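You operate a simulated robot arm through the tools that you are given. There is no shell and no other tool.

You run a simulated robot arm. Do the job below in one go: nothing can be reset, and whatever is moved stays where it is left.

JOB
Pump both ratchets on cart one till TIGHT and lock both brace levers.

The check looks at the end state, three seconds after you hand in, the way a careful person would. Anything else that was tipped, shoved, dropped, spilled or broken makes it a failure.

ROBOT AND FRAMES
A 7-joint arm with a fingered hand, fixed in place. Base frame: the origin is on the floor under the middle of its stand, x ahead of it, y to its left, z up. Lengths are in mm, angles in rad, forces in N, time in s.
It reaches about 1164 mm from its shoulder. Its first joint turns from -2.897 to 2.897 rad. Payload 4.7 kg.
The TCP is the grasp point between the finger pads, 36 mm short of the fingertips. In the tool frame z runs along the fingers and y along their closing line. The gripper opens to 120 mm; its body begins 42 mm behind the TCP. The gripper is a hand of 5 fingers: y runs from the thumb to the fingers, the wrist lies at [-18, -122, -210] in the tool frame.
Orientation is told as [roll, pitch, yaw] about the base's x, y, z axes, in that order, counted from this pose: with the fingers straight down and the wrist toward the robot, the tool's x, y and z point along [0, 1, 0], [1, 0, 0] and [0, 0, -1] of the base frame.

CONTROLS
- The arm moves only by the tool apply_moves. Its argument "moves" is a list that holds one entry, the list of rows, each a list of 6 numbers: the turn, a rotation vector about the tool's x, y, z in units of 90 degrees (1.0 is 90 degrees), then the shift along the tool's x, y, z in units of 150 mm (1.0 is 150 mm). In form: [[[rx, ry, rz, dx, dy, dz], ...]]. A call has 1 to 20 rows; each row is the pose to reach, as a shift and turn from the pose commanded when the call began, along the tool's axes at that moment. A call with a number of a shift or a turn outside -1 to 1 is refused whole. Rows are played at 5 a second. More than 50 mm and 0.15 rad between two rows, and nothing of the call is played. Where a pose cannot be reached the arm comes as near as it can. A force on the tool above 40 N (or 10 N above the force at the start of the call, whichever is more), or a blocked arm, ends the call early, and 0.2 s more pass. In this call time passes only in rows, and 0.2 s behind the last. The reply holds the time, the measured pose of the TCP, the force on the tool along the base axes, the opening and the grip force, in the units named above and with some noise, with the torque about the TCP (base axes, N m) and any sound that the robot's microphone picked up.
- Cameras (640 x 400 px; columns grow to the right, rows downward): "scene" is now at [-248.7, 126, 1227]; the picture's right is [0.51, -0.86, 0.00], its down [-0.39, -0.23, -0.89] and it looks along [0.77, 0.45, -0.45] (base axes); focal length 238 px, centre (320, 200). "wrist" rides on the gripper at [73, -91, -143] in the tool frame; the picture's right is [-0.80, 0.28, -0.53], its down [-0.53, -0.73, 0.42] and it looks along [-0.27, 0.62, 0.74] (tool axes); focal length 234 px, centre (320, 200). There is no depth. A picture from a camera that has moved, and an enlarged one, comes with that camera's place and axes in the base frame and with its lens.
- grab_frame(camera): a new picture of that camera. No time passes.
- curl_fingers(index, middle, ring, little, thumb_bend, thumb_turn): sets how far each is bent, from 0 (flat) to 1 (curled in); at 0.3 the hand is open as for a grip, at 0.7 the pads meet at the TCP. One left out holds its place. A second passes; each finger stops where it meets its share of the squeeze, and holds until it gets a number again. It is the only way to open and close the hand. It gives what a move gives, with no picture; readings hold the bend of each and the force on index, middle, ring, little, thumb and palm. thumb_turn goes from beside the hand (0) to across from the fingers (1), as for a grip.
- pan_tilt(pan, tilt): turns the head with the scene camera to pan (to the left, within 2.496 rad either way) and tilt (down, from -0.506 to 1.204), counted from straight ahead of the robot. It gives what a move gives.
- close_up(camera, box): a new picture of the part [left, top, right, bottom] of that camera's present view, enlarged. No time passes.
- hand_in(): hands the job in; it is judged then, once.

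Nothing tells you positions but the pictures and the camera data. Unless the task says otherwise, let go and move clear before handing in.

The tools are called after ">>>" as a command line: name --argument value ..., lists and objects as JSON in quotes. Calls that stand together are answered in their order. apply_moves: Moves the arm, as the interface text tells. Its arguments: {"type":"object","properties":{"moves":{"type":"array","items":{"type":"array","items":{"type":"array","items":{"type":"number"}}}}},"required":["moves"]} The other tools are called the same way: curl_fingers (index, middle, ring, little, thumb_bend, thumb_turn) moves the fingers one by one; pan_tilt (pan, tilt) turns the head that bears the scene camera; grab_frame (camera) takes a picture; close_up (camera, box) takes an enlarged picture of a part of a camera's view; hand_in () hands the job in.

At the start:

```text
time: 0.0
tcp_pos: [255.1, 537.7, 1188.3]
tool_rot: [-0.001, -0.001, -0.001]
ft_force: [0.6, 0.2, 0.7]
torque: [-0.01, -0.02, 0.01]
opening: 119.6
grasp_force: 0.0
shape: jaw
bend: [0.3, 0.3, 0.3, 0.3, 0.3, 0.98]
finger forces: [0.1, 0.0, 0.0, 0.0, 0.0, 0.0]
head pan, tilt (commanded): [0.534, 0.464]
```

scene: 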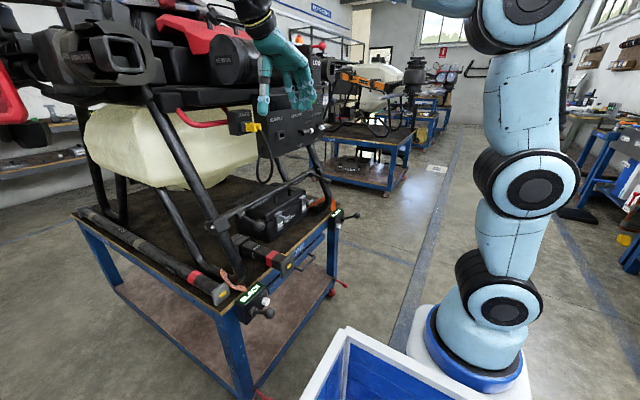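
wrist: 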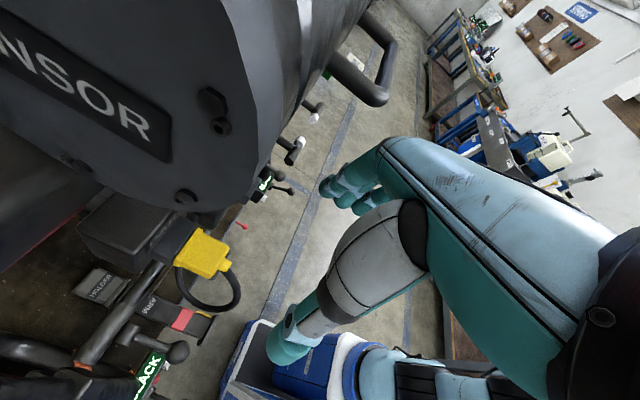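

I see a drone on a cart (blue table) to the left with what look like ratchets with SLACK labels at the cart's front edge, and red levers below. I'll look closer before moving anything.

>>> close_up --camera "scene" --box '[200, 180, 360, 280]'

>>> close_up --camera "scene" --box '[200, 240, 360, 340]'

>>> close_up --camera "scene" --box '[200, 300, 360, 400]'

>>> close_up --camera "scene" --box '[200, 20, 440, 170]'

>>> close_up --camera "wrist" --box '[60, 160, 340, 400]'

```text
4.00 times, centred on (280, 230) of scene
camera zoom: at [-248.7, 126.0, 1227.0], right [0.51, -0.86, 0.0], down [-0.39, -0.23, -0.89], along [0.77, 0.45, -0.45], focal length 954 px, centre (480, 80)
```

zoom: 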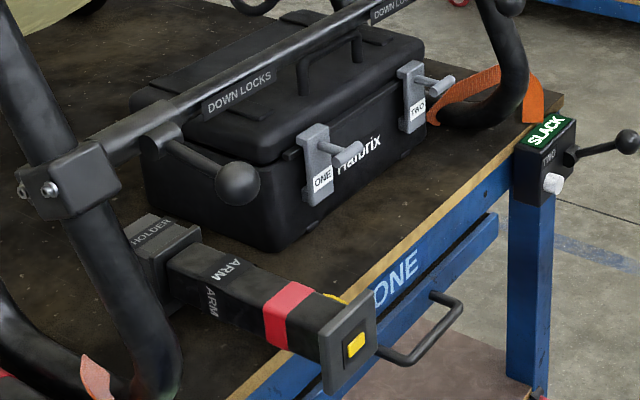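

```text
4.00 times, centred on (280, 290) of scene
camera zoom: at [-248.7, 126.0, 1227.0], right [0.51, -0.86, 0.0], down [-0.39, -0.23, -0.89], along [0.77, 0.45, -0.45], focal length 954 px, centre (480, -160)
```

zoom: 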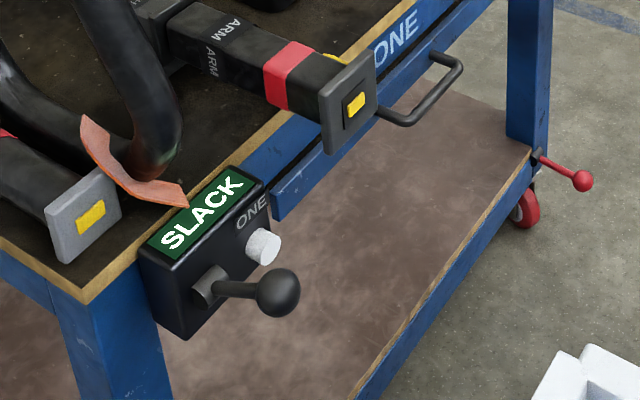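

```text
4.00 times, centred on (280, 350) of scene
camera zoom: at [-248.7, 126.0, 1227.0], right [0.51, -0.86, 0.0], down [-0.39, -0.23, -0.89], along [0.77, 0.45, -0.45], focal length 954 px, centre (480, -400)
```

zoom: 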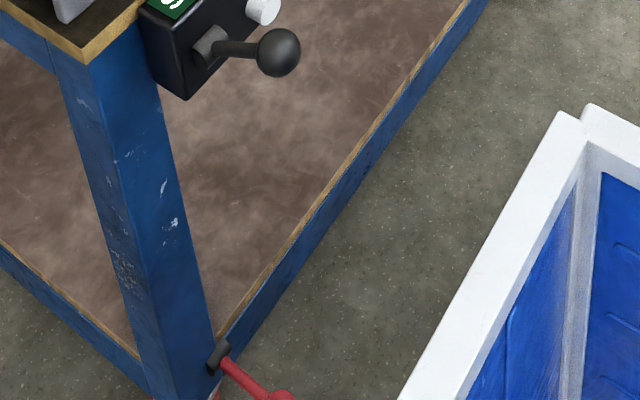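

```text
2.67 times, centred on (320, 95) of scene
camera zoom: at [-248.7, 126.0, 1227.0], right [0.51, -0.86, 0.0], down [-0.39, -0.23, -0.89], along [0.77, 0.45, -0.45], focal length 636 px, centre (320, 480)
```

zoom: 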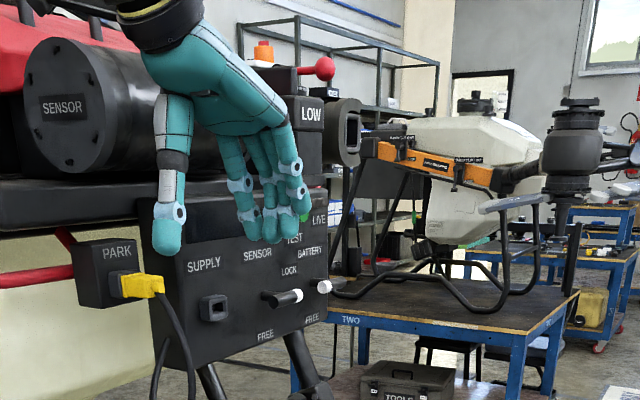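

```text
1.67 times, centred on (200, 280) of wrist
camera zoom: at [163.8, 612.2, 1330.3], right [0.28, -0.8, 0.53], down [-0.73, -0.53, -0.42], along [0.62, -0.27, -0.74], focal length 390 px, centre (520, 67)
```

zoom: 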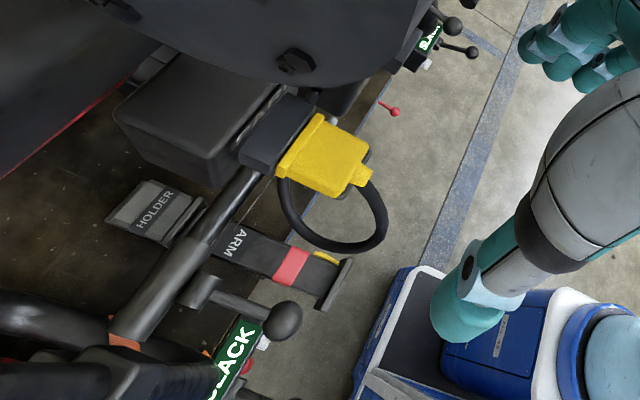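

The cart marked ONE is on my left, its front face at about y≈580. Ratchet ONE is near [100,575,630] and TWO near [694,580,630], and the brace bar labelled "DOWN LOCKS" has two ball levers. I'll zoom in to work out how each mechanism moves.

>>> close_up --camera "scene" --box '[230, 275, 286, 325]'

>>> close_up --camera "scene" --box '[314, 196, 370, 240]'

>>> close_up --camera "scene" --box '[200, 205, 270, 250]'

>>> close_up --camera "scene" --box '[280, 160, 350, 210]'

>>> close_up --camera "wrist" --box '[230, 120, 330, 220]'

>>> close_up --camera "wrist" --box '[60, 300, 240, 400]'

```text
8.00 times, centred on (258, 300) of scene
camera zoom: at [-248.7, 126.0, 1227.0], right [0.51, -0.86, 0.0], down [-0.39, -0.23, -0.89], along [0.77, 0.45, -0.45], focal length 1908 px, centre (816, -600)
```

zoom: 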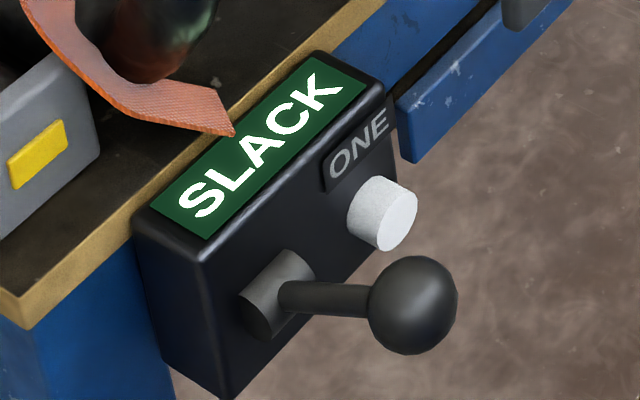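

```text
9.09 times, centred on (342, 218) of scene
camera zoom: at [-248.7, 126.0, 1227.0], right [0.51, -0.86, 0.0], down [-0.39, -0.23, -0.89], along [0.77, 0.45, -0.45], focal length 2168 px, centre (120, 36)
```

zoom: 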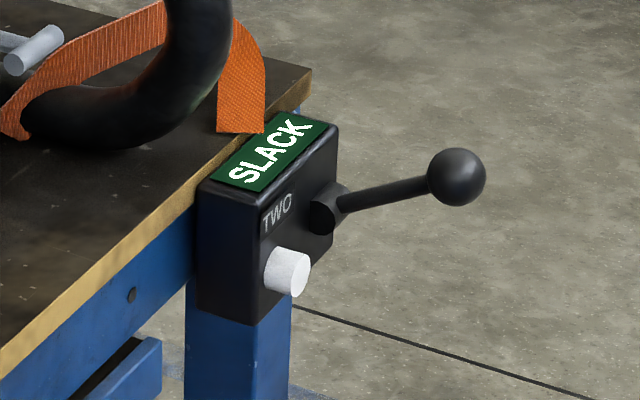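

```text
8.89 times, centred on (235, 228) of scene
camera zoom: at [-248.7, 126.0, 1227.0], right [0.51, -0.86, 0.0], down [-0.39, -0.23, -0.89], along [0.77, 0.45, -0.45], focal length 2120 px, centre (1076, -44)
```

zoom: 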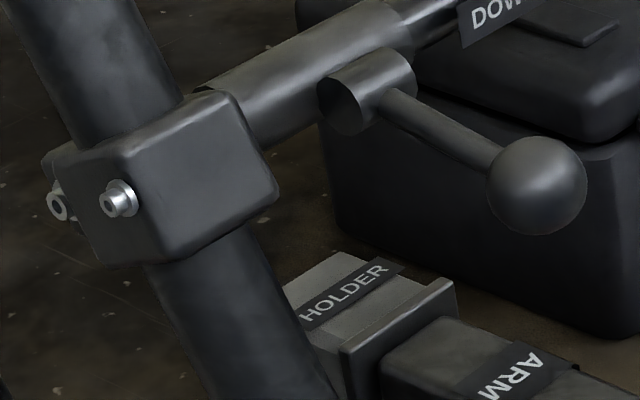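

```text
8.00 times, centred on (315, 185) of scene
camera zoom: at [-248.7, 126.0, 1227.0], right [0.51, -0.86, 0.0], down [-0.39, -0.23, -0.89], along [0.77, 0.45, -0.45], focal length 1908 px, centre (360, 320)
```

zoom: 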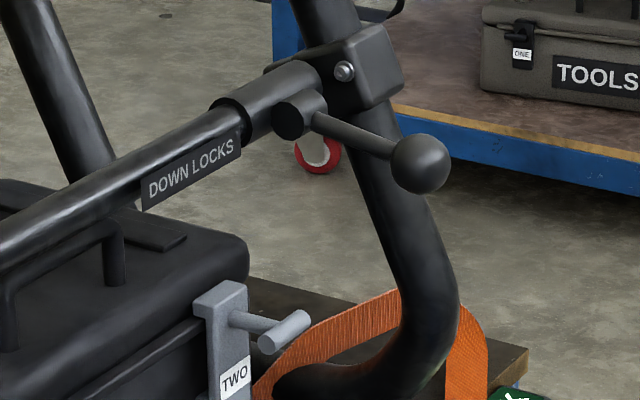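

```text
4.00 times, centred on (280, 170) of wrist
camera zoom: at [163.8, 612.2, 1330.3], right [0.28, -0.8, 0.53], down [-0.73, -0.53, -0.42], along [0.62, -0.27, -0.74], focal length 937 px, centre (480, 320)
```

zoom: 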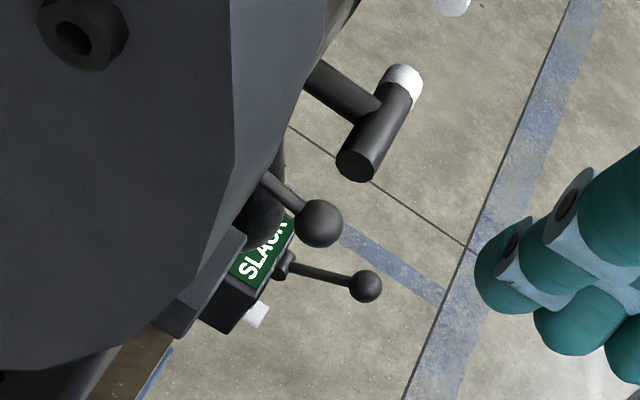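

```text
3.56 times, centred on (150, 350) of wrist
camera zoom: at [163.8, 612.2, 1330.3], right [0.28, -0.8, 0.53], down [-0.73, -0.53, -0.42], along [0.62, -0.27, -0.74], focal length 833 px, centre (924, -333)
```

zoom: 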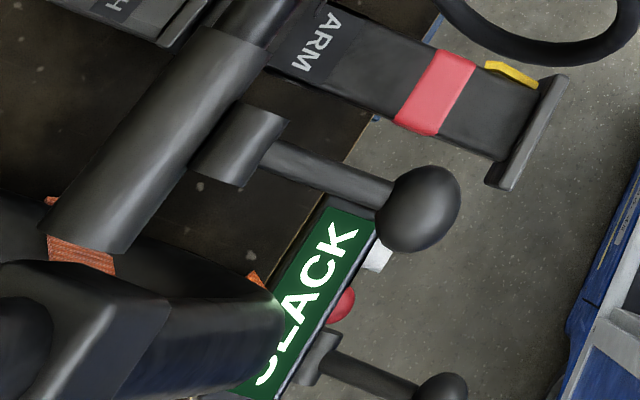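

Each lever (two black ball handles on the ratchet boxes, two on the brace bar) swings about an axis along x, and the balls stick out toward me. I estimate ratchet ONE's ball at [73,479,637], TWO at [706,476,634], and the brace balls at [155,564,857] and [564,565,850]. First I'll back the hand straight out (-y), away from the aircraft.

>>> apply_moves --moves '[[[0, 0, 0, -0.25, 0, 0], [0, 0, 0, -0.5, 0, 0], [0, 0, 0, -0.75, 0, 0], [0, 0, 0, -1, 0, 0]]]'

>>> pan_tilt --pan 0.6 --tilt 0.75

>>> grab_frame --camera "scene"

>>> grab_frame --camera "wrist"

```text
time: 1.0
tcp_pos: [254.6, 387.8, 1185.4]
tool_rot: [-0.001, 0.001, 0.0]
ft_force: [-1.3, -0.3, -0.6]
torque: [-0.03, -0.06, 0.02]
opening: 119.5
grasp_force: 0.1
shape: jaw
bend: [0.3, 0.3, 0.3, 0.3, 0.3, 0.98]
finger forces: [0.0, 0.0, 0.0, 0.0, 0.0, 0.0]
head pan, tilt (commanded): [0.534, 0.464]
```

```text
time: 1.8
tcp_pos: [255.3, 387.7, 1186.1]
tool_rot: [0.001, -0.001, -0.002]
ft_force: [-0.1, -0.1, 0.0]
torque: [-0.01, -0.03, 0.0]
opening: 119.6
grasp_force: 0.1
shape: jaw
bend: [0.3, 0.3, 0.3, 0.3, 0.3, 0.98]
finger forces: [0.0, 0.0, 0.0, 0.0, 0.0, 0.0]
head pan, tilt (commanded): [0.6, 0.75]
```

```text
taken
camera scene: at [-259.2, 126.1, 1201.9], right [0.56, -0.83, 0.0], down [-0.56, -0.38, -0.73], along [0.6, 0.41, -0.68], focal length 238 px, centre (320, 200)
```

scene: 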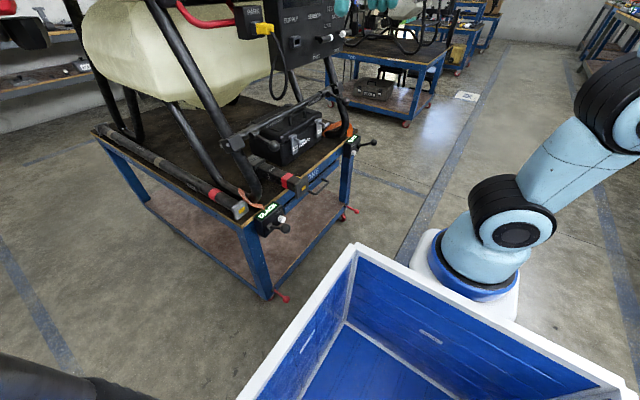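

```text
taken
camera wrist: at [163.7, 461.8, 1330.4], right [0.28, -0.8, 0.53], down [-0.73, -0.53, -0.42], along [0.62, -0.27, -0.74], focal length 234 px, centre (320, 200)
```

wrist: 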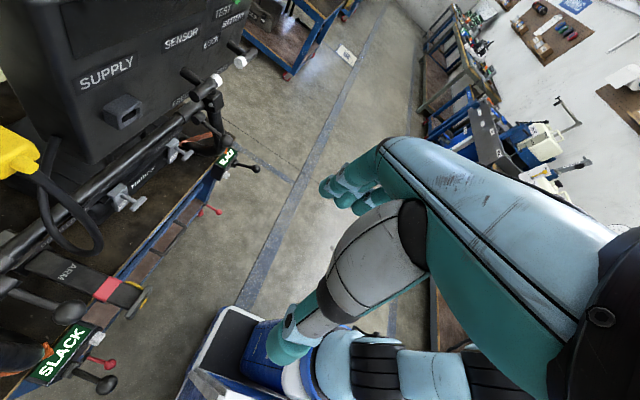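

The arm base seems to sit near [200,0,690], with a bin behind it, and ratchet ONE is clear in front of me. I'll move the open hand (fingers down) toward a point above ratchet ONE's ball, staying well in front of the cart.

>>> apply_moves --moves '[[[0, 0, 0, 0, -0.16, 0.16], [0, 0, 0, 0, -0.33, 0.33], [0, 0, 0, 0, -0.5, 0.5], [0, 0, 0, 0, -0.66, 0.66], [0, 0, 0, 0, -0.83, 0.83], [0, 0, 0, 0, -1, 1]]]'

>>> grab_frame --camera "scene"

>>> grab_frame --camera "wrist"

```text
time: 3.2
tcp_pos: [104.2, 388.4, 1037.4]
tool_rot: [-0.001, -0.001, -0.003]
ft_force: [0.1, -0.4, 0.1]
torque: [0.01, 0.04, -0.01]
opening: 119.6
grasp_force: 0.0
shape: jaw
bend: [0.3, 0.3, 0.3, 0.3, 0.3, 0.98]
finger forces: [0.0, 0.1, 0.1, 0.0, 0.0, 0.0]
head pan, tilt (commanded): [0.6, 0.75]
```

```text
taken
camera scene: at [-259.1, 126.0, 1201.9], right [0.56, -0.83, 0.0], down [-0.56, -0.39, -0.73], along [0.6, 0.41, -0.68], focal length 238 px, centre (320, 200)
```

scene: 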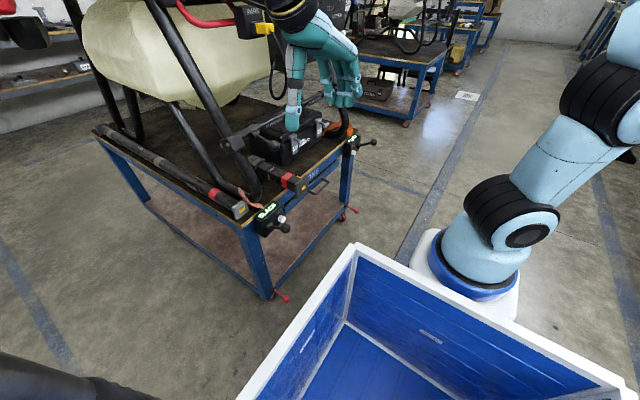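

```text
taken
camera wrist: at [14.1, 462.0, 1181.1], right [0.28, -0.8, 0.52], down [-0.73, -0.53, -0.42], along [0.62, -0.27, -0.74], focal length 234 px, centre (320, 200)
```

wrist: 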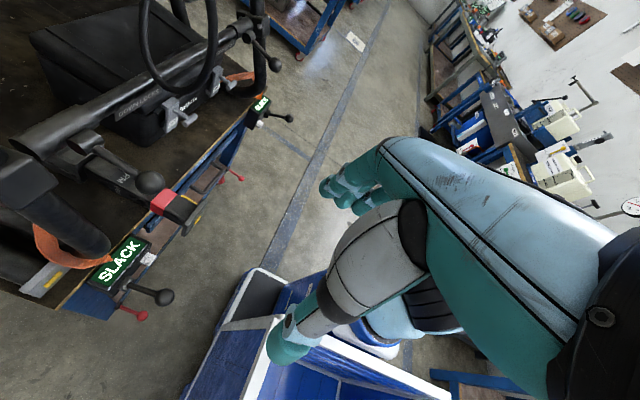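

>>> close_up --camera "wrist" --box '[60, 220, 200, 330]'

>>> close_up --camera "wrist" --box '[40, 110, 200, 230]'

>>> close_up --camera "scene" --box '[180, 170, 360, 310]'

```text
3.64 times, centred on (130, 275) of wrist
camera zoom: at [14.1, 462.0, 1181.1], right [0.28, -0.8, 0.52], down [-0.73, -0.53, -0.42], along [0.62, -0.27, -0.74], focal length 852 px, centre (1011, -73)
```

zoom: 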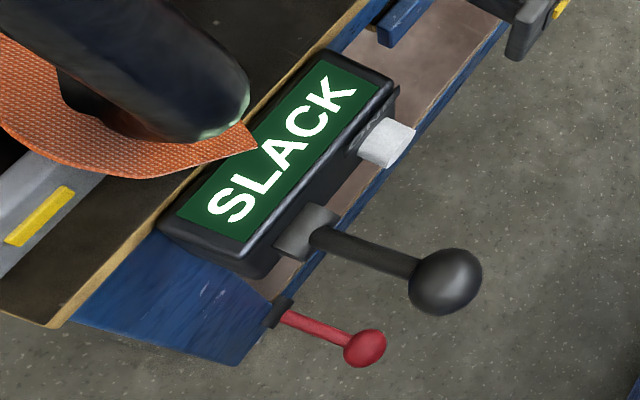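

```text
3.33 times, centred on (120, 170) of wrist
camera zoom: at [14.1, 462.0, 1181.1], right [0.28, -0.8, 0.52], down [-0.73, -0.53, -0.42], along [0.62, -0.27, -0.74], focal length 781 px, centre (987, 300)
```

zoom: 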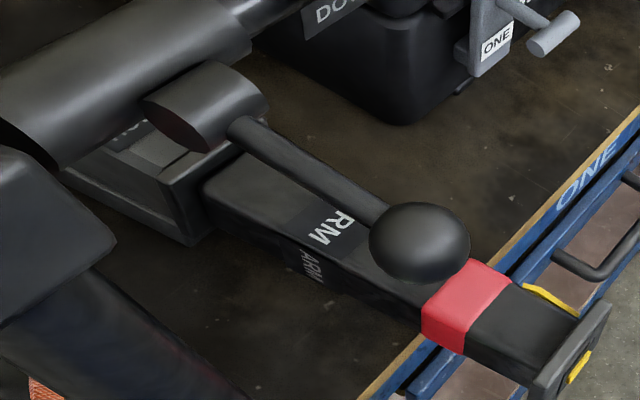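

```text
2.86 times, centred on (270, 240) of scene
camera zoom: at [-259.1, 126.0, 1201.9], right [0.56, -0.83, 0.0], down [-0.56, -0.39, -0.73], along [0.6, 0.41, -0.68], focal length 682 px, centre (463, 86)
```

zoom: 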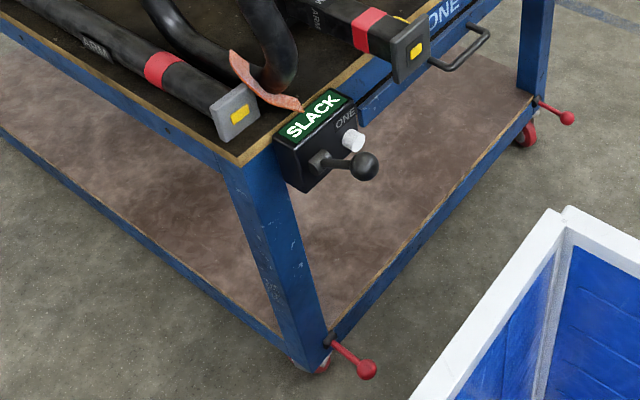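

The wrist view confirms the ball estimates (ratchet ball ≈[71,478,637], brace ball ≈[154,565,857]). I'll lower the open hand in front of ratchet ONE, at y≈410, before sliding in around the ball.

>>> apply_moves --moves '[[[0, 0, 0, 0.03, -0.05, 0.25], [0, 0, 0, 0.06, -0.1, 0.5], [0, 0, 0, 0.08, -0.15, 0.75], [0, 0, 0, 0.1, -0.21, 1]]]'

>>> apply_moves --moves '[[[0, 0, 0, 0, 0, 0.25], [0, 0, 0, 0, 0, 0.5], [0, 0, 0, 0, 0, 0.75], [0, 0, 0, 0, 0, 1]]]'

>>> grab_frame --camera "scene"

>>> grab_frame --camera "wrist"

```text
time: 4.2
tcp_pos: [74.2, 403.8, 886.2]
tool_rot: [0.0, 0.0, -0.001]
ft_force: [-0.2, 0.4, -0.3]
torque: [0.02, 0.02, -0.04]
opening: 119.9
grasp_force: 0.0
shape: jaw
bend: [0.3, 0.3, 0.3, 0.3, 0.3, 0.98]
finger forces: [0.0, 0.0, 0.1, 0.0, 0.0, 0.0]
head pan, tilt (commanded): [0.6, 0.75]
```

```text
time: 5.2
tcp_pos: [74.8, 404.3, 737.2]
tool_rot: [0.0, -0.001, 0.0]
ft_force: [0.8, -0.1, 0.6]
torque: [-0.02, 0.01, 0.01]
opening: 119.7
grasp_force: 0.1
shape: jaw
bend: [0.3, 0.3, 0.3, 0.3, 0.3, 0.98]
finger forces: [0.0, 0.1, 0.1, 0.0, 0.0, 0.1]
head pan, tilt (commanded): [0.6, 0.75]
```

```text
taken
camera scene: at [-259.2, 126.1, 1201.8], right [0.56, -0.83, 0.0], down [-0.56, -0.39, -0.73], along [0.6, 0.41, -0.68], focal length 238 px, centre (320, 200)
```

scene: 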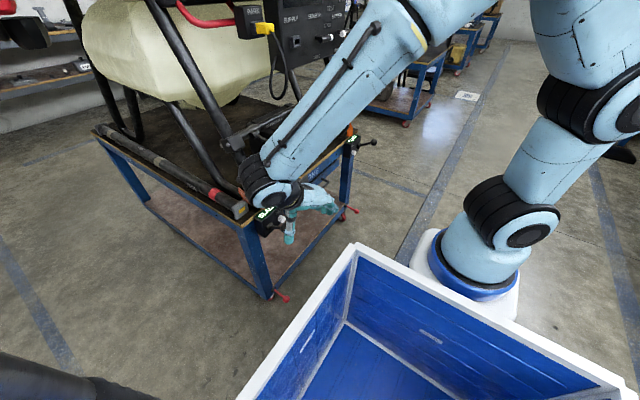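

```text
taken
camera wrist: at [-18.0, 477.0, 880.2], right [0.28, -0.8, 0.52], down [-0.73, -0.53, -0.42], along [0.62, -0.27, -0.74], focal length 234 px, centre (320, 200)
```

wrist: 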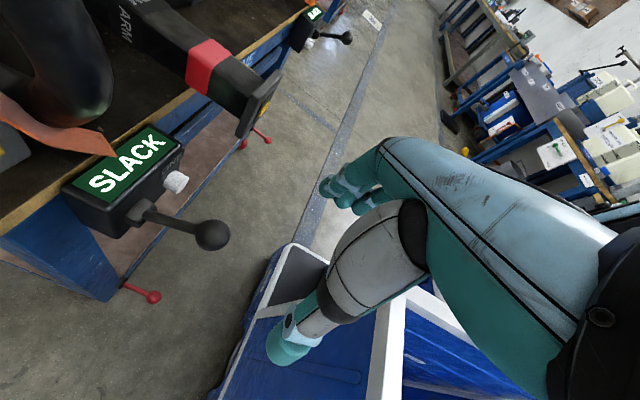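

The ball checks out again at ≈[71,481,637], with the white knob beside it at about x≈125, y≈545. I'll lower the hand to grip height, still in front of the ball, and preview a half-closed grip to see how wide the fingers are.

>>> apply_moves --moves '[[[0, 0, 0, 0, -0.01, 0.2], [0, 0, 0, 0, -0.02, 0.4], [0, 0, 0, 0, -0.02, 0.59]]]'

>>> curl_fingers --index 0.48 --middle 0.48 --ring 0.48 --little 0.48 --thumb_bend 0.48

>>> close_up --camera "scene" --box '[220, 160, 380, 270]'

>>> grab_frame --camera "wrist"

```text
time: 6.0
tcp_pos: [69.5, 404.5, 649.2]
tool_rot: [0.0, -0.001, 0.001]
ft_force: [-0.5, 0.5, 0.4]
torque: [0.0, 0.0, 0.0]
opening: 119.6
grasp_force: 0.1
shape: jaw
bend: [0.3, 0.3, 0.3, 0.3, 0.3, 0.98]
finger forces: [0.0, 0.0, 0.0, 0.1, 0.1, 0.1]
head pan, tilt (commanded): [0.6, 0.75]
```

```text
time: 7.0
tcp_pos: [71.2, 404.3, 649.5]
tool_rot: [0.001, 0.0, -0.002]
ft_force: [0.4, 0.0, 1.1]
torque: [0.0, 0.05, 0.03]
opening: 69.7
grasp_force: 0.0
shape: fingers
bend: [0.48, 0.48, 0.48, 0.48, 0.48, 0.98]
finger forces: [0.1, 0.0, 0.1, 0.0, 0.1, 0.0]
head pan, tilt (commanded): [0.6, 0.75]
```

```text
3.64 times, centred on (300, 215) of scene
camera zoom: at [-259.2, 126.1, 1201.8], right [0.56, -0.83, 0.0], down [-0.56, -0.39, -0.73], along [0.6, 0.41, -0.68], focal length 867 px, centre (393, 146)
```

zoom: 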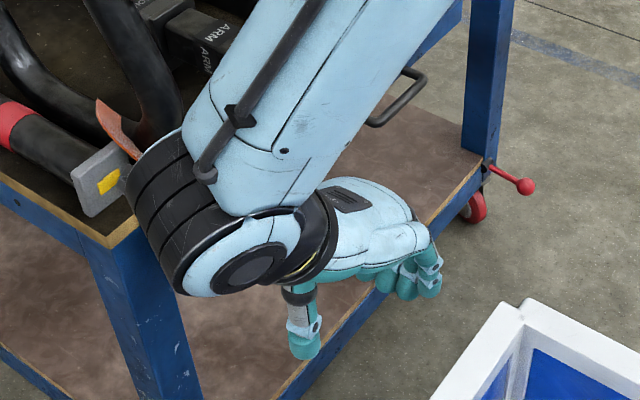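

```text
taken
camera wrist: at [-21.7, 476.8, 792.3], right [0.28, -0.8, 0.53], down [-0.73, -0.53, -0.42], along [0.62, -0.27, -0.74], focal length 234 px, centre (320, 200)
```

wrist: 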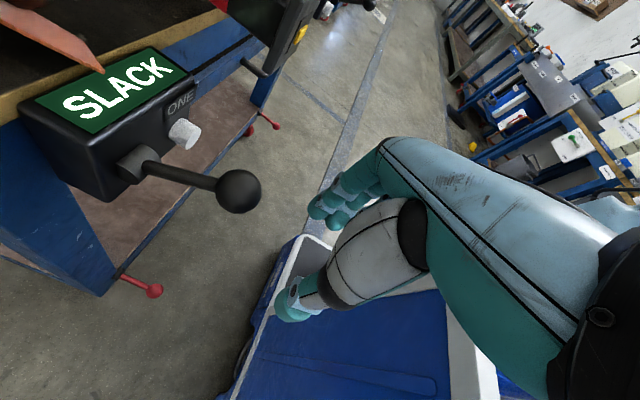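

The half-closed fingers leave about a 70 mm gap, and the ball (~31 mm) sits ahead at the right height. I'll slide the hand +y about 77 mm so the ball sits between thumb and fingers.

>>> apply_moves --moves '[[[0, 0, 0, 0.1, 0, 0], [0, 0, 0, 0.2, 0, 0], [0, 0, 0, 0.3, 0, 0], [0, 0, 0, 0.4, 0, 0], [0, 0, 0, 0.5, 0, 0]]]'

>>> grab_frame --camera "wrist"

>>> grab_frame --camera "scene"

```text
time: 8.2
tcp_pos: [70.8, 479.1, 649.1]
tool_rot: [-0.001, -0.001, 0.001]
ft_force: [0.1, 0.2, 0.1]
torque: [0.0, 0.03, 0.02]
opening: 69.7
grasp_force: 0.1
shape: fingers
bend: [0.48, 0.48, 0.48, 0.48, 0.48, 0.98]
finger forces: [0.1, 0.1, 0.1, 0.0, 0.0, 0.1]
head pan, tilt (commanded): [0.6, 0.75]
```

```text
taken
camera wrist: at [-20.8, 553.1, 792.1], right [0.28, -0.8, 0.53], down [-0.73, -0.53, -0.42], along [0.62, -0.27, -0.74], focal length 234 px, centre (320, 200)
```

wrist: 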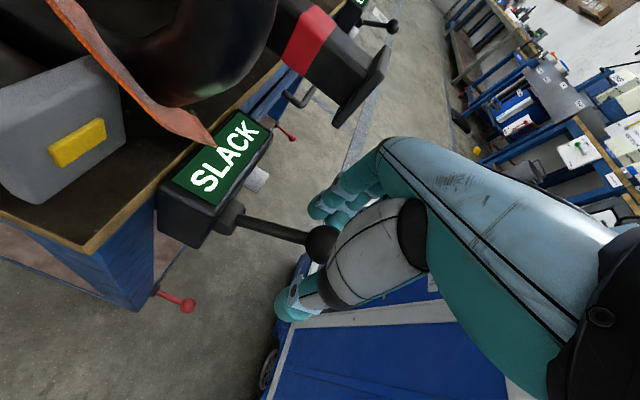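

```text
taken
camera scene: at [-259.2, 126.1, 1201.8], right [0.56, -0.83, 0.0], down [-0.56, -0.39, -0.73], along [0.6, 0.41, -0.68], focal length 238 px, centre (320, 200)
```

scene: 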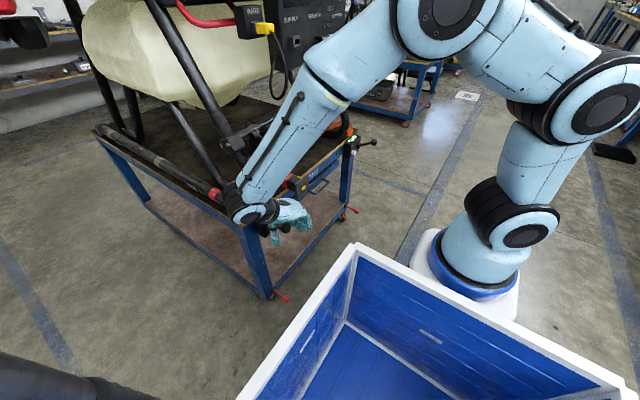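

The ball now sits right at the grasp point, with no contact forces. I'll close index, middle and thumb gently onto the ball.

>>> curl_fingers --index 0.66 --middle 0.66 --ring 0.6 --little 0.55 --thumb_bend 0.66

>>> grab_frame --camera "wrist"

>>> close_up --camera "scene" --box '[220, 170, 340, 260]'

```text
time: 9.2
tcp_pos: [71.7, 480.6, 648.7]
tool_rot: [0.0, 0.001, -0.001]
ft_force: [-2.4, -0.3, -0.5]
torque: [0.02, 0.01, -0.03]
opening: 18.4
grasp_force: 0.9
shape: fingers
bend: [0.66, 0.66, 0.6, 0.55, 0.64, 0.97]
finger forces: [0.1, 0.0, 0.1, 0.1, 2.2, 0.0]
head pan, tilt (commanded): [0.6, 0.75]
```

```text
taken
camera wrist: at [-20.8, 553.0, 792.3], right [0.28, -0.8, 0.53], down [-0.73, -0.53, -0.42], along [0.62, -0.27, -0.74], focal length 234 px, centre (320, 200)
```

wrist: 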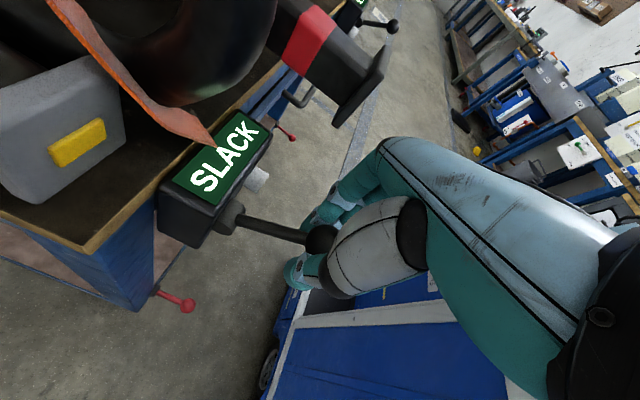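

```text
4.44 times, centred on (280, 215) of scene
camera zoom: at [-259.3, 126.2, 1201.8], right [0.56, -0.83, 0.0], down [-0.56, -0.39, -0.73], along [0.6, 0.41, -0.68], focal length 1060 px, centre (498, 133)
```

zoom: 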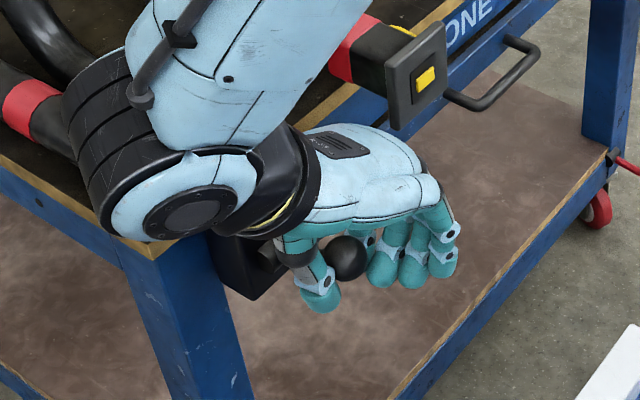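

The thumb touches the ball (2 N), but the index and middle fingers aren't on it yet. I'll close them a little further.

>>> curl_fingers --index 0.78 --middle 0.78

>>> close_up --camera "scene" --box '[250, 200, 330, 260]'

>>> close_up --camera "wrist" --box '[220, 150, 420, 310]'

```text
time: 10.2
tcp_pos: [72.3, 478.8, 647.4]
tool_rot: [-0.004, 0.0, -0.003]
ft_force: [7.9, 0.2, -25.6]
torque: [0.04, 0.0, 0.07]
opening: 13.0
grasp_force: 15.4
shape: fingers
bend: [0.73, 0.74, 0.6, 0.55, 0.64, 0.97]
finger forces: [16.1, 11.7, 0.0, 0.0, 2.9, 0.0]
head pan, tilt (commanded): [0.6, 0.75]
```

```text
6.67 times, centred on (290, 230) of scene
camera zoom: at [-258.9, 126.8, 1201.8], right [0.56, -0.83, 0.0], down [-0.56, -0.39, -0.73], along [0.6, 0.41, -0.68], focal length 1590 px, centre (520, 0)
```

zoom: 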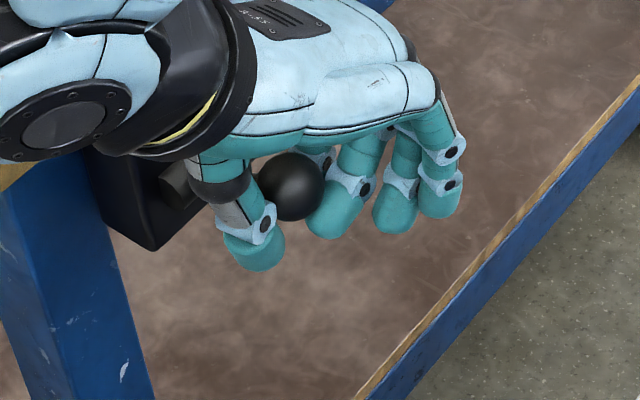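

```text
2.50 times, centred on (320, 230) of wrist
camera zoom: at [-20.0, 552.8, 790.9], right [0.28, -0.8, 0.53], down [-0.73, -0.53, -0.42], along [0.62, -0.27, -0.74], focal length 585 px, centre (320, 125)
```

zoom: 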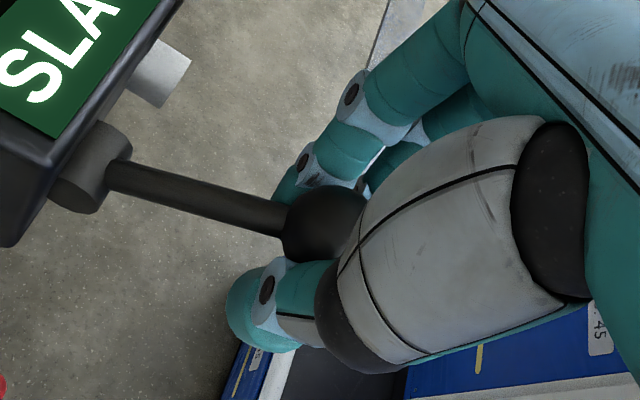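

Index and middle are now hooked under the ball with a firm hold. I'll ease them a little and then press the handle down along its arc, slowly, watching force and sound.

>>> curl_fingers --index 0.7 --middle 0.7

>>> apply_moves --moves '[[[0, 0, 0, -0.022, 0, 0.05], [0, 0, 0, -0.041, 0, 0.1], [0, 0, 0, -0.053, 0, 0.15], [0, 0, 0, -0.061, 0, 0.2], [0, 0, 0, -0.064, 0, 0.25], [0, 0, 0, -0.063, 0, 0.3], [0, 0, 0, -0.057, 0, 0.35], [0, 0, 0, -0.047, 0, 0.4]]]'

>>> close_up --camera "wrist" --box '[140, 60, 420, 310]'

```text
time: 11.2
tcp_pos: [71.5, 479.4, 648.4]
tool_rot: [0.0, 0.001, -0.001]
ft_force: [0.5, 3.1, -1.1]
torque: [0.03, 0.06, 0.02]
opening: 16.2
grasp_force: 3.0
shape: fingers
bend: [0.67, 0.7, 0.6, 0.55, 0.65, 0.97]
finger forces: [3.3, 0.0, 0.1, 0.0, 2.6, 0.1]
head pan, tilt (commanded): [0.6, 0.75]
```

```text
time: 13.0
tcp_pos: [69.9, 471.8, 588.6]
tool_rot: [0.0, 0.001, 0.0]
ft_force: [1.6, 2.9, 1.6]
torque: [0.02, -0.02, -0.02]
opening: 15.6
grasp_force: 2.4
shape: fingers
bend: [0.67, 0.7, 0.6, 0.55, 0.65, 0.97]
finger forces: [3.3, 0.1, 0.0, 0.1, 1.5, 0.1]
head pan, tilt (commanded): [0.6, 0.75]
```

```text
1.60 times, centred on (280, 185) of wrist
camera zoom: at [-21.3, 545.3, 731.4], right [0.28, -0.8, 0.53], down [-0.73, -0.53, -0.42], along [0.62, -0.27, -0.74], focal length 375 px, centre (384, 224)
```

zoom: 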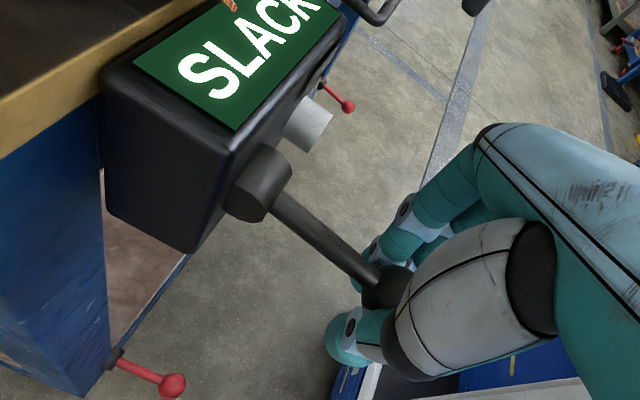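

The handle follows the hand with only a few newtons. I'll continue down a bit more to find the lower end of the stroke.

>>> apply_moves --moves '[[[0, 0, 0, 0.01, 0, 0.05], [0, 0, 0, 0.03, 0, 0.1], [0, 0, 0, 0.055, 0, 0.15], [0, 0, 0, 0.085, 0, 0.2]]]'

>>> grab_frame --camera "wrist"

>>> close_up --camera "scene" --box '[220, 180, 340, 270]'

```text
time: 14.0
tcp_pos: [70.5, 485.5, 557.7]
tool_rot: [0.001, -0.002, 0.0]
ft_force: [-0.5, 0.0, -0.1]
torque: [0.04, 0.04, -0.02]
opening: 10.1
grasp_force: 0.1
shape: fingers
bend: [0.7, 0.7, 0.6, 0.55, 0.66, 0.97]
finger forces: [0.1, 0.1, 0.0, 0.0, 0.0, 0.5]
head pan, tilt (commanded): [0.6, 0.75]
```

```text
taken
camera wrist: at [-20.9, 558.6, 701.3], right [0.28, -0.8, 0.53], down [-0.73, -0.53, -0.42], along [0.62, -0.27, -0.74], focal length 234 px, centre (320, 200)
```

wrist: 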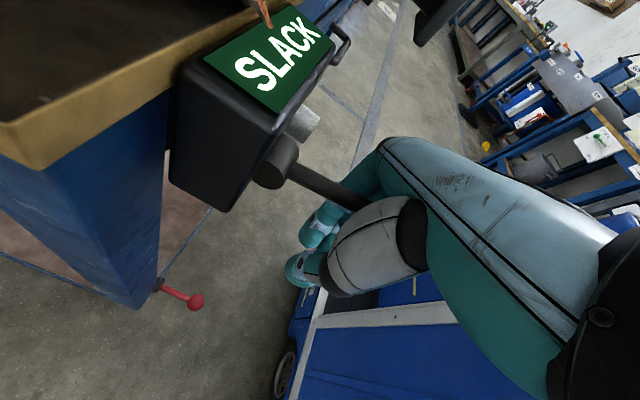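

```text
4.44 times, centred on (280, 225) of scene
camera zoom: at [-259.2, 126.2, 1201.8], right [0.56, -0.83, 0.0], down [-0.56, -0.39, -0.73], along [0.6, 0.41, -0.68], focal length 1060 px, centre (498, 89)
```

zoom: 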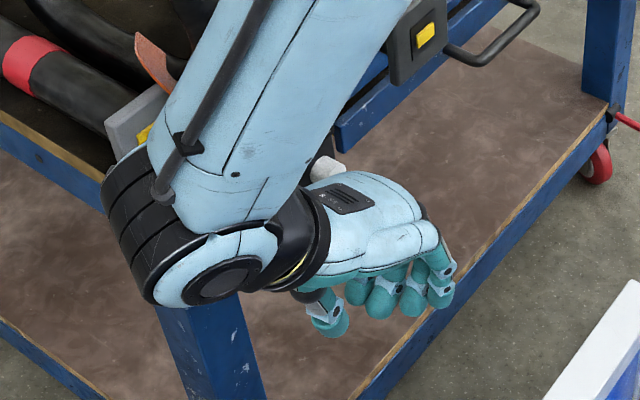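

The ball slipped up toward the palm and is now caged between palm and fingers. I'll keep pressing down with the palm.

>>> apply_moves --moves '[[[0, 0, 0, -0.02, 0, 0.04], [0, 0, 0, -0.03, 0, 0.08], [0, 0, 0, -0.03, 0, 0.12], [0, 0, 0, -0.03, 0, 0.16], [0, 0, 0, -0.03, 0, 0.2]]]'

>>> grab_frame --camera "wrist"

>>> close_up --camera "scene" --box '[220, 180, 340, 270]'

```text
time: 15.2
tcp_pos: [70.4, 480.4, 528.9]
tool_rot: [0.0, 0.0, 0.001]
ft_force: [0.2, 0.6, 1.0]
torque: [0.01, 0.05, 0.01]
opening: 10.2
grasp_force: 0.3
shape: fingers
bend: [0.7, 0.7, 0.6, 0.55, 0.66, 0.97]
finger forces: [0.0, 0.0, 0.0, 0.0, 0.0, 0.8]
head pan, tilt (commanded): [0.6, 0.75]
```

```text
taken
camera wrist: at [-20.7, 553.6, 671.9], right [0.28, -0.8, 0.53], down [-0.73, -0.53, -0.42], along [0.62, -0.27, -0.74], focal length 234 px, centre (320, 200)
```

wrist: 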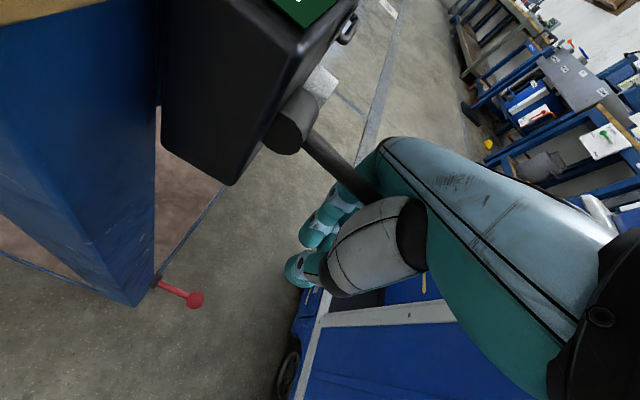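

```text
4.44 times, centred on (280, 225) of scene
camera zoom: at [-259.2, 126.2, 1201.8], right [0.56, -0.83, 0.0], down [-0.56, -0.39, -0.73], along [0.6, 0.41, -0.68], focal length 1060 px, centre (498, 89)
```

zoom: 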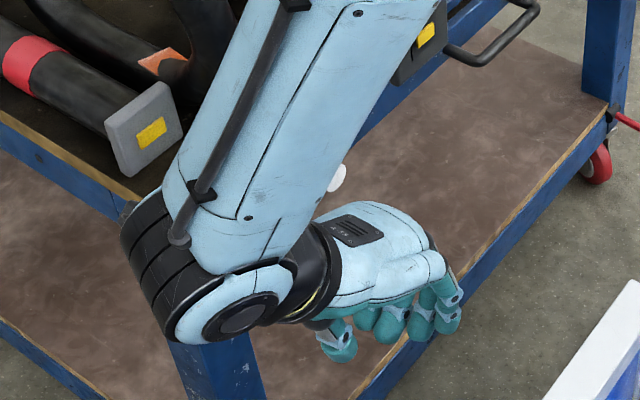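

Still moving freely, and the handle is going down. I'll continue.

>>> apply_moves --moves '[[[0, 0, 0, 0.0, 0, 0.04], [0, 0, 0, 0.01, 0, 0.08], [0, 0, 0, 0.02, 0, 0.12], [0, 0, 0, 0.03, 0, 0.16], [0, 0, 0, 0.04, 0, 0.2]]]'

>>> grab_frame --camera "wrist"

```text
time: 16.1
tcp_pos: [72.0, 482.9, 514.0]
tool_rot: [0.001, -0.003, -0.005]
ft_force: [11.2, -9.8, 25.2]
torque: [0.45, 0.61, 0.07]
opening: 10.3
grasp_force: 13.4
shape: fingers
bend: [0.7, 0.7, 0.6, 0.55, 0.66, 0.97]
finger forces: [0.0, 0.1, 0.0, 0.0, 0.0, 26.8]
head pan, tilt (commanded): [0.6, 0.75]
stopped in row 4: the force on the tool passed its limit at 49 N (the readings are from after the stop); the commanded pose is now the measured one
```

```text
taken
camera wrist: at [-19.5, 557.0, 656.5], right [0.27, -0.81, 0.52], down [-0.73, -0.53, -0.43], along [0.62, -0.27, -0.74], focal length 234 px, centre (320, 200)
```

wrist: 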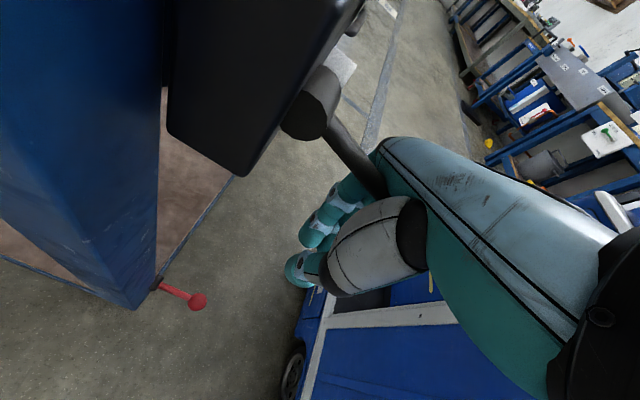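

That's the lower stop (palm 27 N, ball about z≈540). Now I'll lift the handle back up with the fingers hooked under the ball.

>>> apply_moves --moves '[[[0, 0, 0, -0.01, 0, -0.06], [0, 0, 0, -0.02, 0, -0.12], [0, 0, 0, -0.03, 0, -0.18], [0, 0, 0, -0.035, 0, -0.24], [0, 0, 0, -0.04, 0, -0.3], [0, 0, 0, -0.05, 0, -0.36], [0, 0, 0, -0.06, 0, -0.42], [0, 0, 0, -0.07, 0, -0.48], [0, 0, 0, -0.075, 0, -0.54], [0, 0, 0, -0.075, 0, -0.6], [0, 0, 0, -0.065, 0, -0.66], [0, 0, 0, -0.055, 0, -0.72], [0, 0, 0, -0.045, 0, -0.78], [0, 0, 0, -0.035, 0, -0.84]]]'

>>> grab_frame --camera "wrist"

>>> close_up --camera "scene" --box '[220, 180, 340, 270]'

```text
time: 19.1
tcp_pos: [70.8, 478.2, 637.8]
tool_rot: [0.001, -0.005, -0.002]
ft_force: [-0.8, 0.4, -1.8]
torque: [0.02, -0.02, 0.0]
opening: 11.7
grasp_force: 1.4
shape: fingers
bend: [0.7, 0.7, 0.6, 0.55, 0.65, 0.97]
finger forces: [1.0, 0.0, 0.1, 0.0, 1.6, 0.1]
head pan, tilt (commanded): [0.6, 0.75]
```

```text
taken
camera wrist: at [-21.1, 551.6, 781.0], right [0.28, -0.8, 0.53], down [-0.73, -0.53, -0.43], along [0.62, -0.27, -0.74], focal length 234 px, centre (320, 200)
```

wrist: 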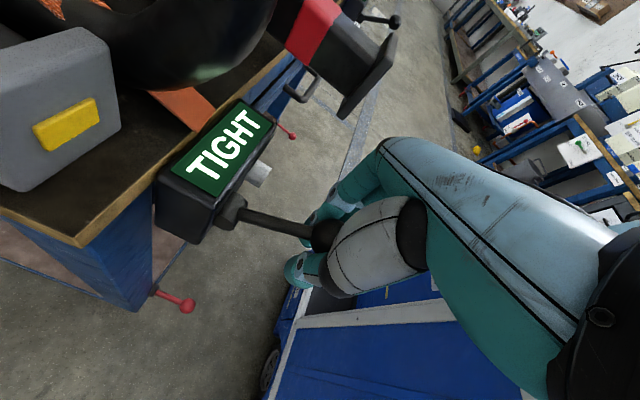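

```text
4.44 times, centred on (280, 225) of scene
camera zoom: at [-259.3, 126.2, 1201.8], right [0.56, -0.83, 0.0], down [-0.56, -0.39, -0.73], along [0.6, 0.41, -0.68], focal length 1060 px, centre (498, 89)
```

zoom: 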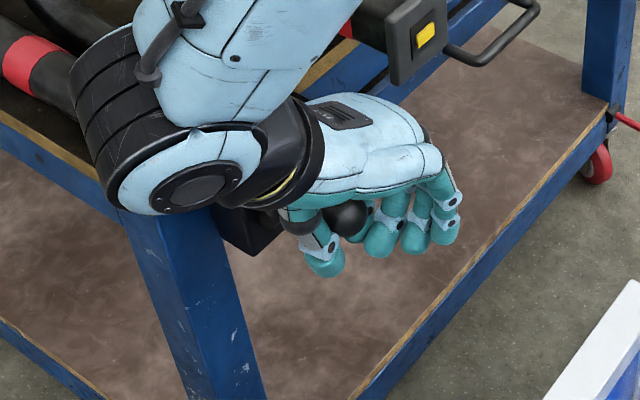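

Ratchet ONE now reads TIGHT after one stroke. I'll open the fingers modestly and back straight out toward me.

>>> curl_fingers --index 0.48 --middle 0.48 --ring 0.48 --little 0.48 --thumb_bend 0.48

>>> apply_moves --moves '[[[0, 0, 0, -0.12, 0, -0.05], [0, 0, 0, -0.24, 0, -0.06], [0, 0, 0, -0.36, 0, -0.06], [0, 0, 0, -0.48, 0, -0.06], [0, 0, 0, -0.6, 0, -0.06]]]'

>>> grab_frame --camera "wrist"

>>> grab_frame --camera "scene"

```text
time: 20.1
tcp_pos: [70.6, 478.7, 637.1]
tool_rot: [0.002, -0.002, -0.003]
ft_force: [-0.4, 0.3, -0.2]
torque: [0.04, -0.04, 0.0]
opening: 68.7
grasp_force: 0.0
shape: fingers
bend: [0.48, 0.48, 0.48, 0.48, 0.48, 0.97]
finger forces: [0.0, 0.0, 0.0, 0.0, 0.1, 0.0]
head pan, tilt (commanded): [0.6, 0.75]
```

```text
time: 21.3
tcp_pos: [71.2, 388.6, 646.1]
tool_rot: [0.001, -0.001, -0.003]
ft_force: [0.4, 0.4, -0.4]
torque: [-0.01, 0.0, 0.0]
opening: 68.8
grasp_force: 0.0
shape: fingers
bend: [0.48, 0.48, 0.48, 0.48, 0.48, 0.98]
finger forces: [0.0, 0.1, 0.0, 0.0, 0.1, 0.1]
head pan, tilt (commanded): [0.6, 0.75]
```

```text
taken
camera wrist: at [-21.1, 461.7, 789.8], right [0.28, -0.81, 0.53], down [-0.73, -0.53, -0.43], along [0.62, -0.27, -0.74], focal length 234 px, centre (320, 200)
```

wrist: 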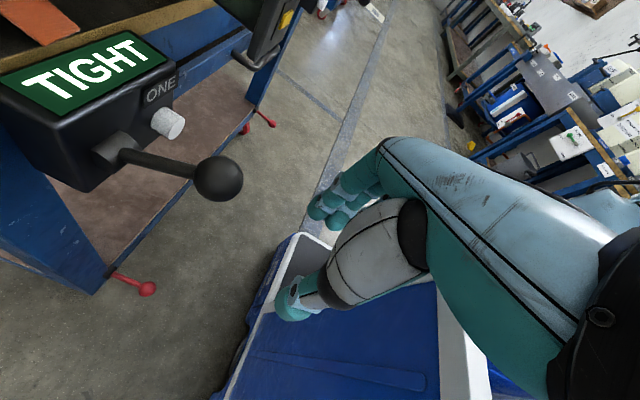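

```text
taken
camera scene: at [-259.2, 126.2, 1201.8], right [0.56, -0.83, 0.0], down [-0.56, -0.39, -0.73], along [0.6, 0.41, -0.68], focal length 238 px, centre (320, 200)
```

scene: 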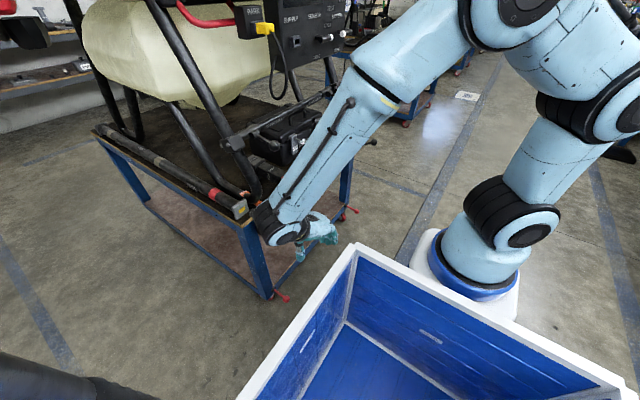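

Ratchet ONE reads TIGHT and its handle stayed put. Next is brace lever ONE, which must go down. I'll rise clear, then turn the hand so the fingers side faces the cart (yaw +90°) for a flat, palm-down press.

>>> apply_moves --moves '[[[0, 0, 0, 0.02, 0.05, -0.25], [0, 0, 0, 0.04, 0.1, -0.5], [0, 0, 0, 0.06, 0.15, -0.75], [0, 0, 0, 0.08, 0.2, -1]]]'

>>> apply_moves --moves '[[[0, 0, 0, 0.0, 0.05, -0.25], [0, 0, 0, 0.0, 0.1, -0.5], [0, 0, 0, 0.0, 0.15, -0.75], [0, 0, 0, 0.0, 0.2, -1]]]'

>>> apply_moves --moves '[[[0, 0, -0.0833, 0, 0, 0], [0, 0, -0.1667, 0, 0, 0], [0, 0, -0.25, 0, 0, 0], [0, 0, -0.3333, 0, 0, 0], [0, 0, -0.4167, 0, 0, 0], [0, 0, -0.5, 0, 0, 0], [0, 0, -0.5833, 0, 0, 0], [0, 0, -0.6667, 0, 0, 0], [0, 0, -0.75, 0, 0, 0], [0, 0, -0.8333, 0, 0, 0], [0, 0, -0.9167, 0, 0, 0], [0, 0, -1, 0, 0, 0]]]'

>>> grab_frame --camera "scene"

>>> grab_frame --camera "wrist"

```text
time: 22.3
tcp_pos: [101.5, 400.1, 796.3]
tool_rot: [0.001, -0.003, -0.005]
ft_force: [0.7, -0.1, -0.5]
torque: [0.03, -0.02, 0.01]
opening: 68.8
grasp_force: 0.0
shape: fingers
bend: [0.48, 0.48, 0.48, 0.48, 0.48, 0.98]
finger forces: [0.1, 0.1, 0.1, 0.0, 0.0, 0.0]
head pan, tilt (commanded): [0.6, 0.75]
```

```text
time: 23.3
tcp_pos: [130.1, 400.9, 946.5]
tool_rot: [0.0, -0.004, -0.003]
ft_force: [0.3, 0.2, -0.1]
torque: [0.01, -0.03, 0.0]
opening: 68.4
grasp_force: 0.0
shape: fingers
bend: [0.48, 0.48, 0.48, 0.48, 0.48, 0.98]
finger forces: [0.1, 0.0, 0.0, 0.0, 0.1, 0.0]
head pan, tilt (commanded): [0.6, 0.75]
```

```text
time: 25.9
tcp_pos: [130.0, 400.0, 946.4]
tool_rot: [-0.002, -0.002, 1.569]
ft_force: [-0.3, 0.1, 0.0]
torque: [-0.01, -0.01, -0.01]
opening: 68.7
grasp_force: 0.1
shape: fingers
bend: [0.48, 0.48, 0.48, 0.48, 0.48, 0.98]
finger forces: [0.0, 0.1, 0.0, 0.1, 0.1, 0.1]
head pan, tilt (commanded): [0.6, 0.75]
```

```text
taken
camera scene: at [-259.2, 126.1, 1201.8], right [0.56, -0.83, 0.0], down [-0.56, -0.39, -0.73], along [0.6, 0.41, -0.68], focal length 238 px, centre (320, 200)
```

scene: 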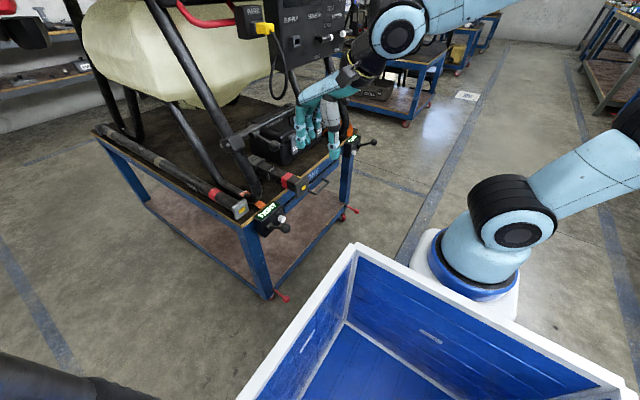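

```text
taken
camera wrist: at [56.5, 309.0, 1090.4], right [0.8, 0.28, 0.53], down [0.53, -0.73, -0.42], along [0.27, 0.62, -0.74], focal length 234 px, centre (320, 200)
```

wrist: 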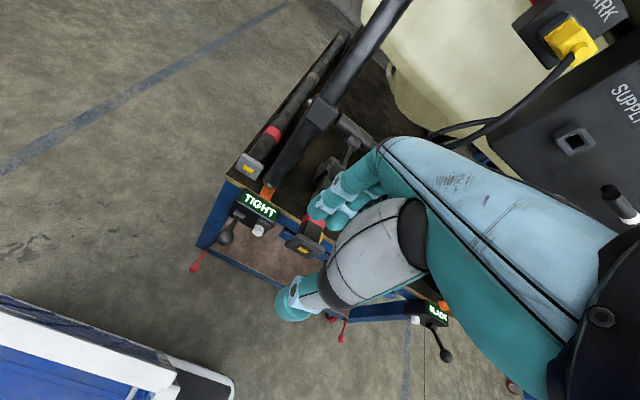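

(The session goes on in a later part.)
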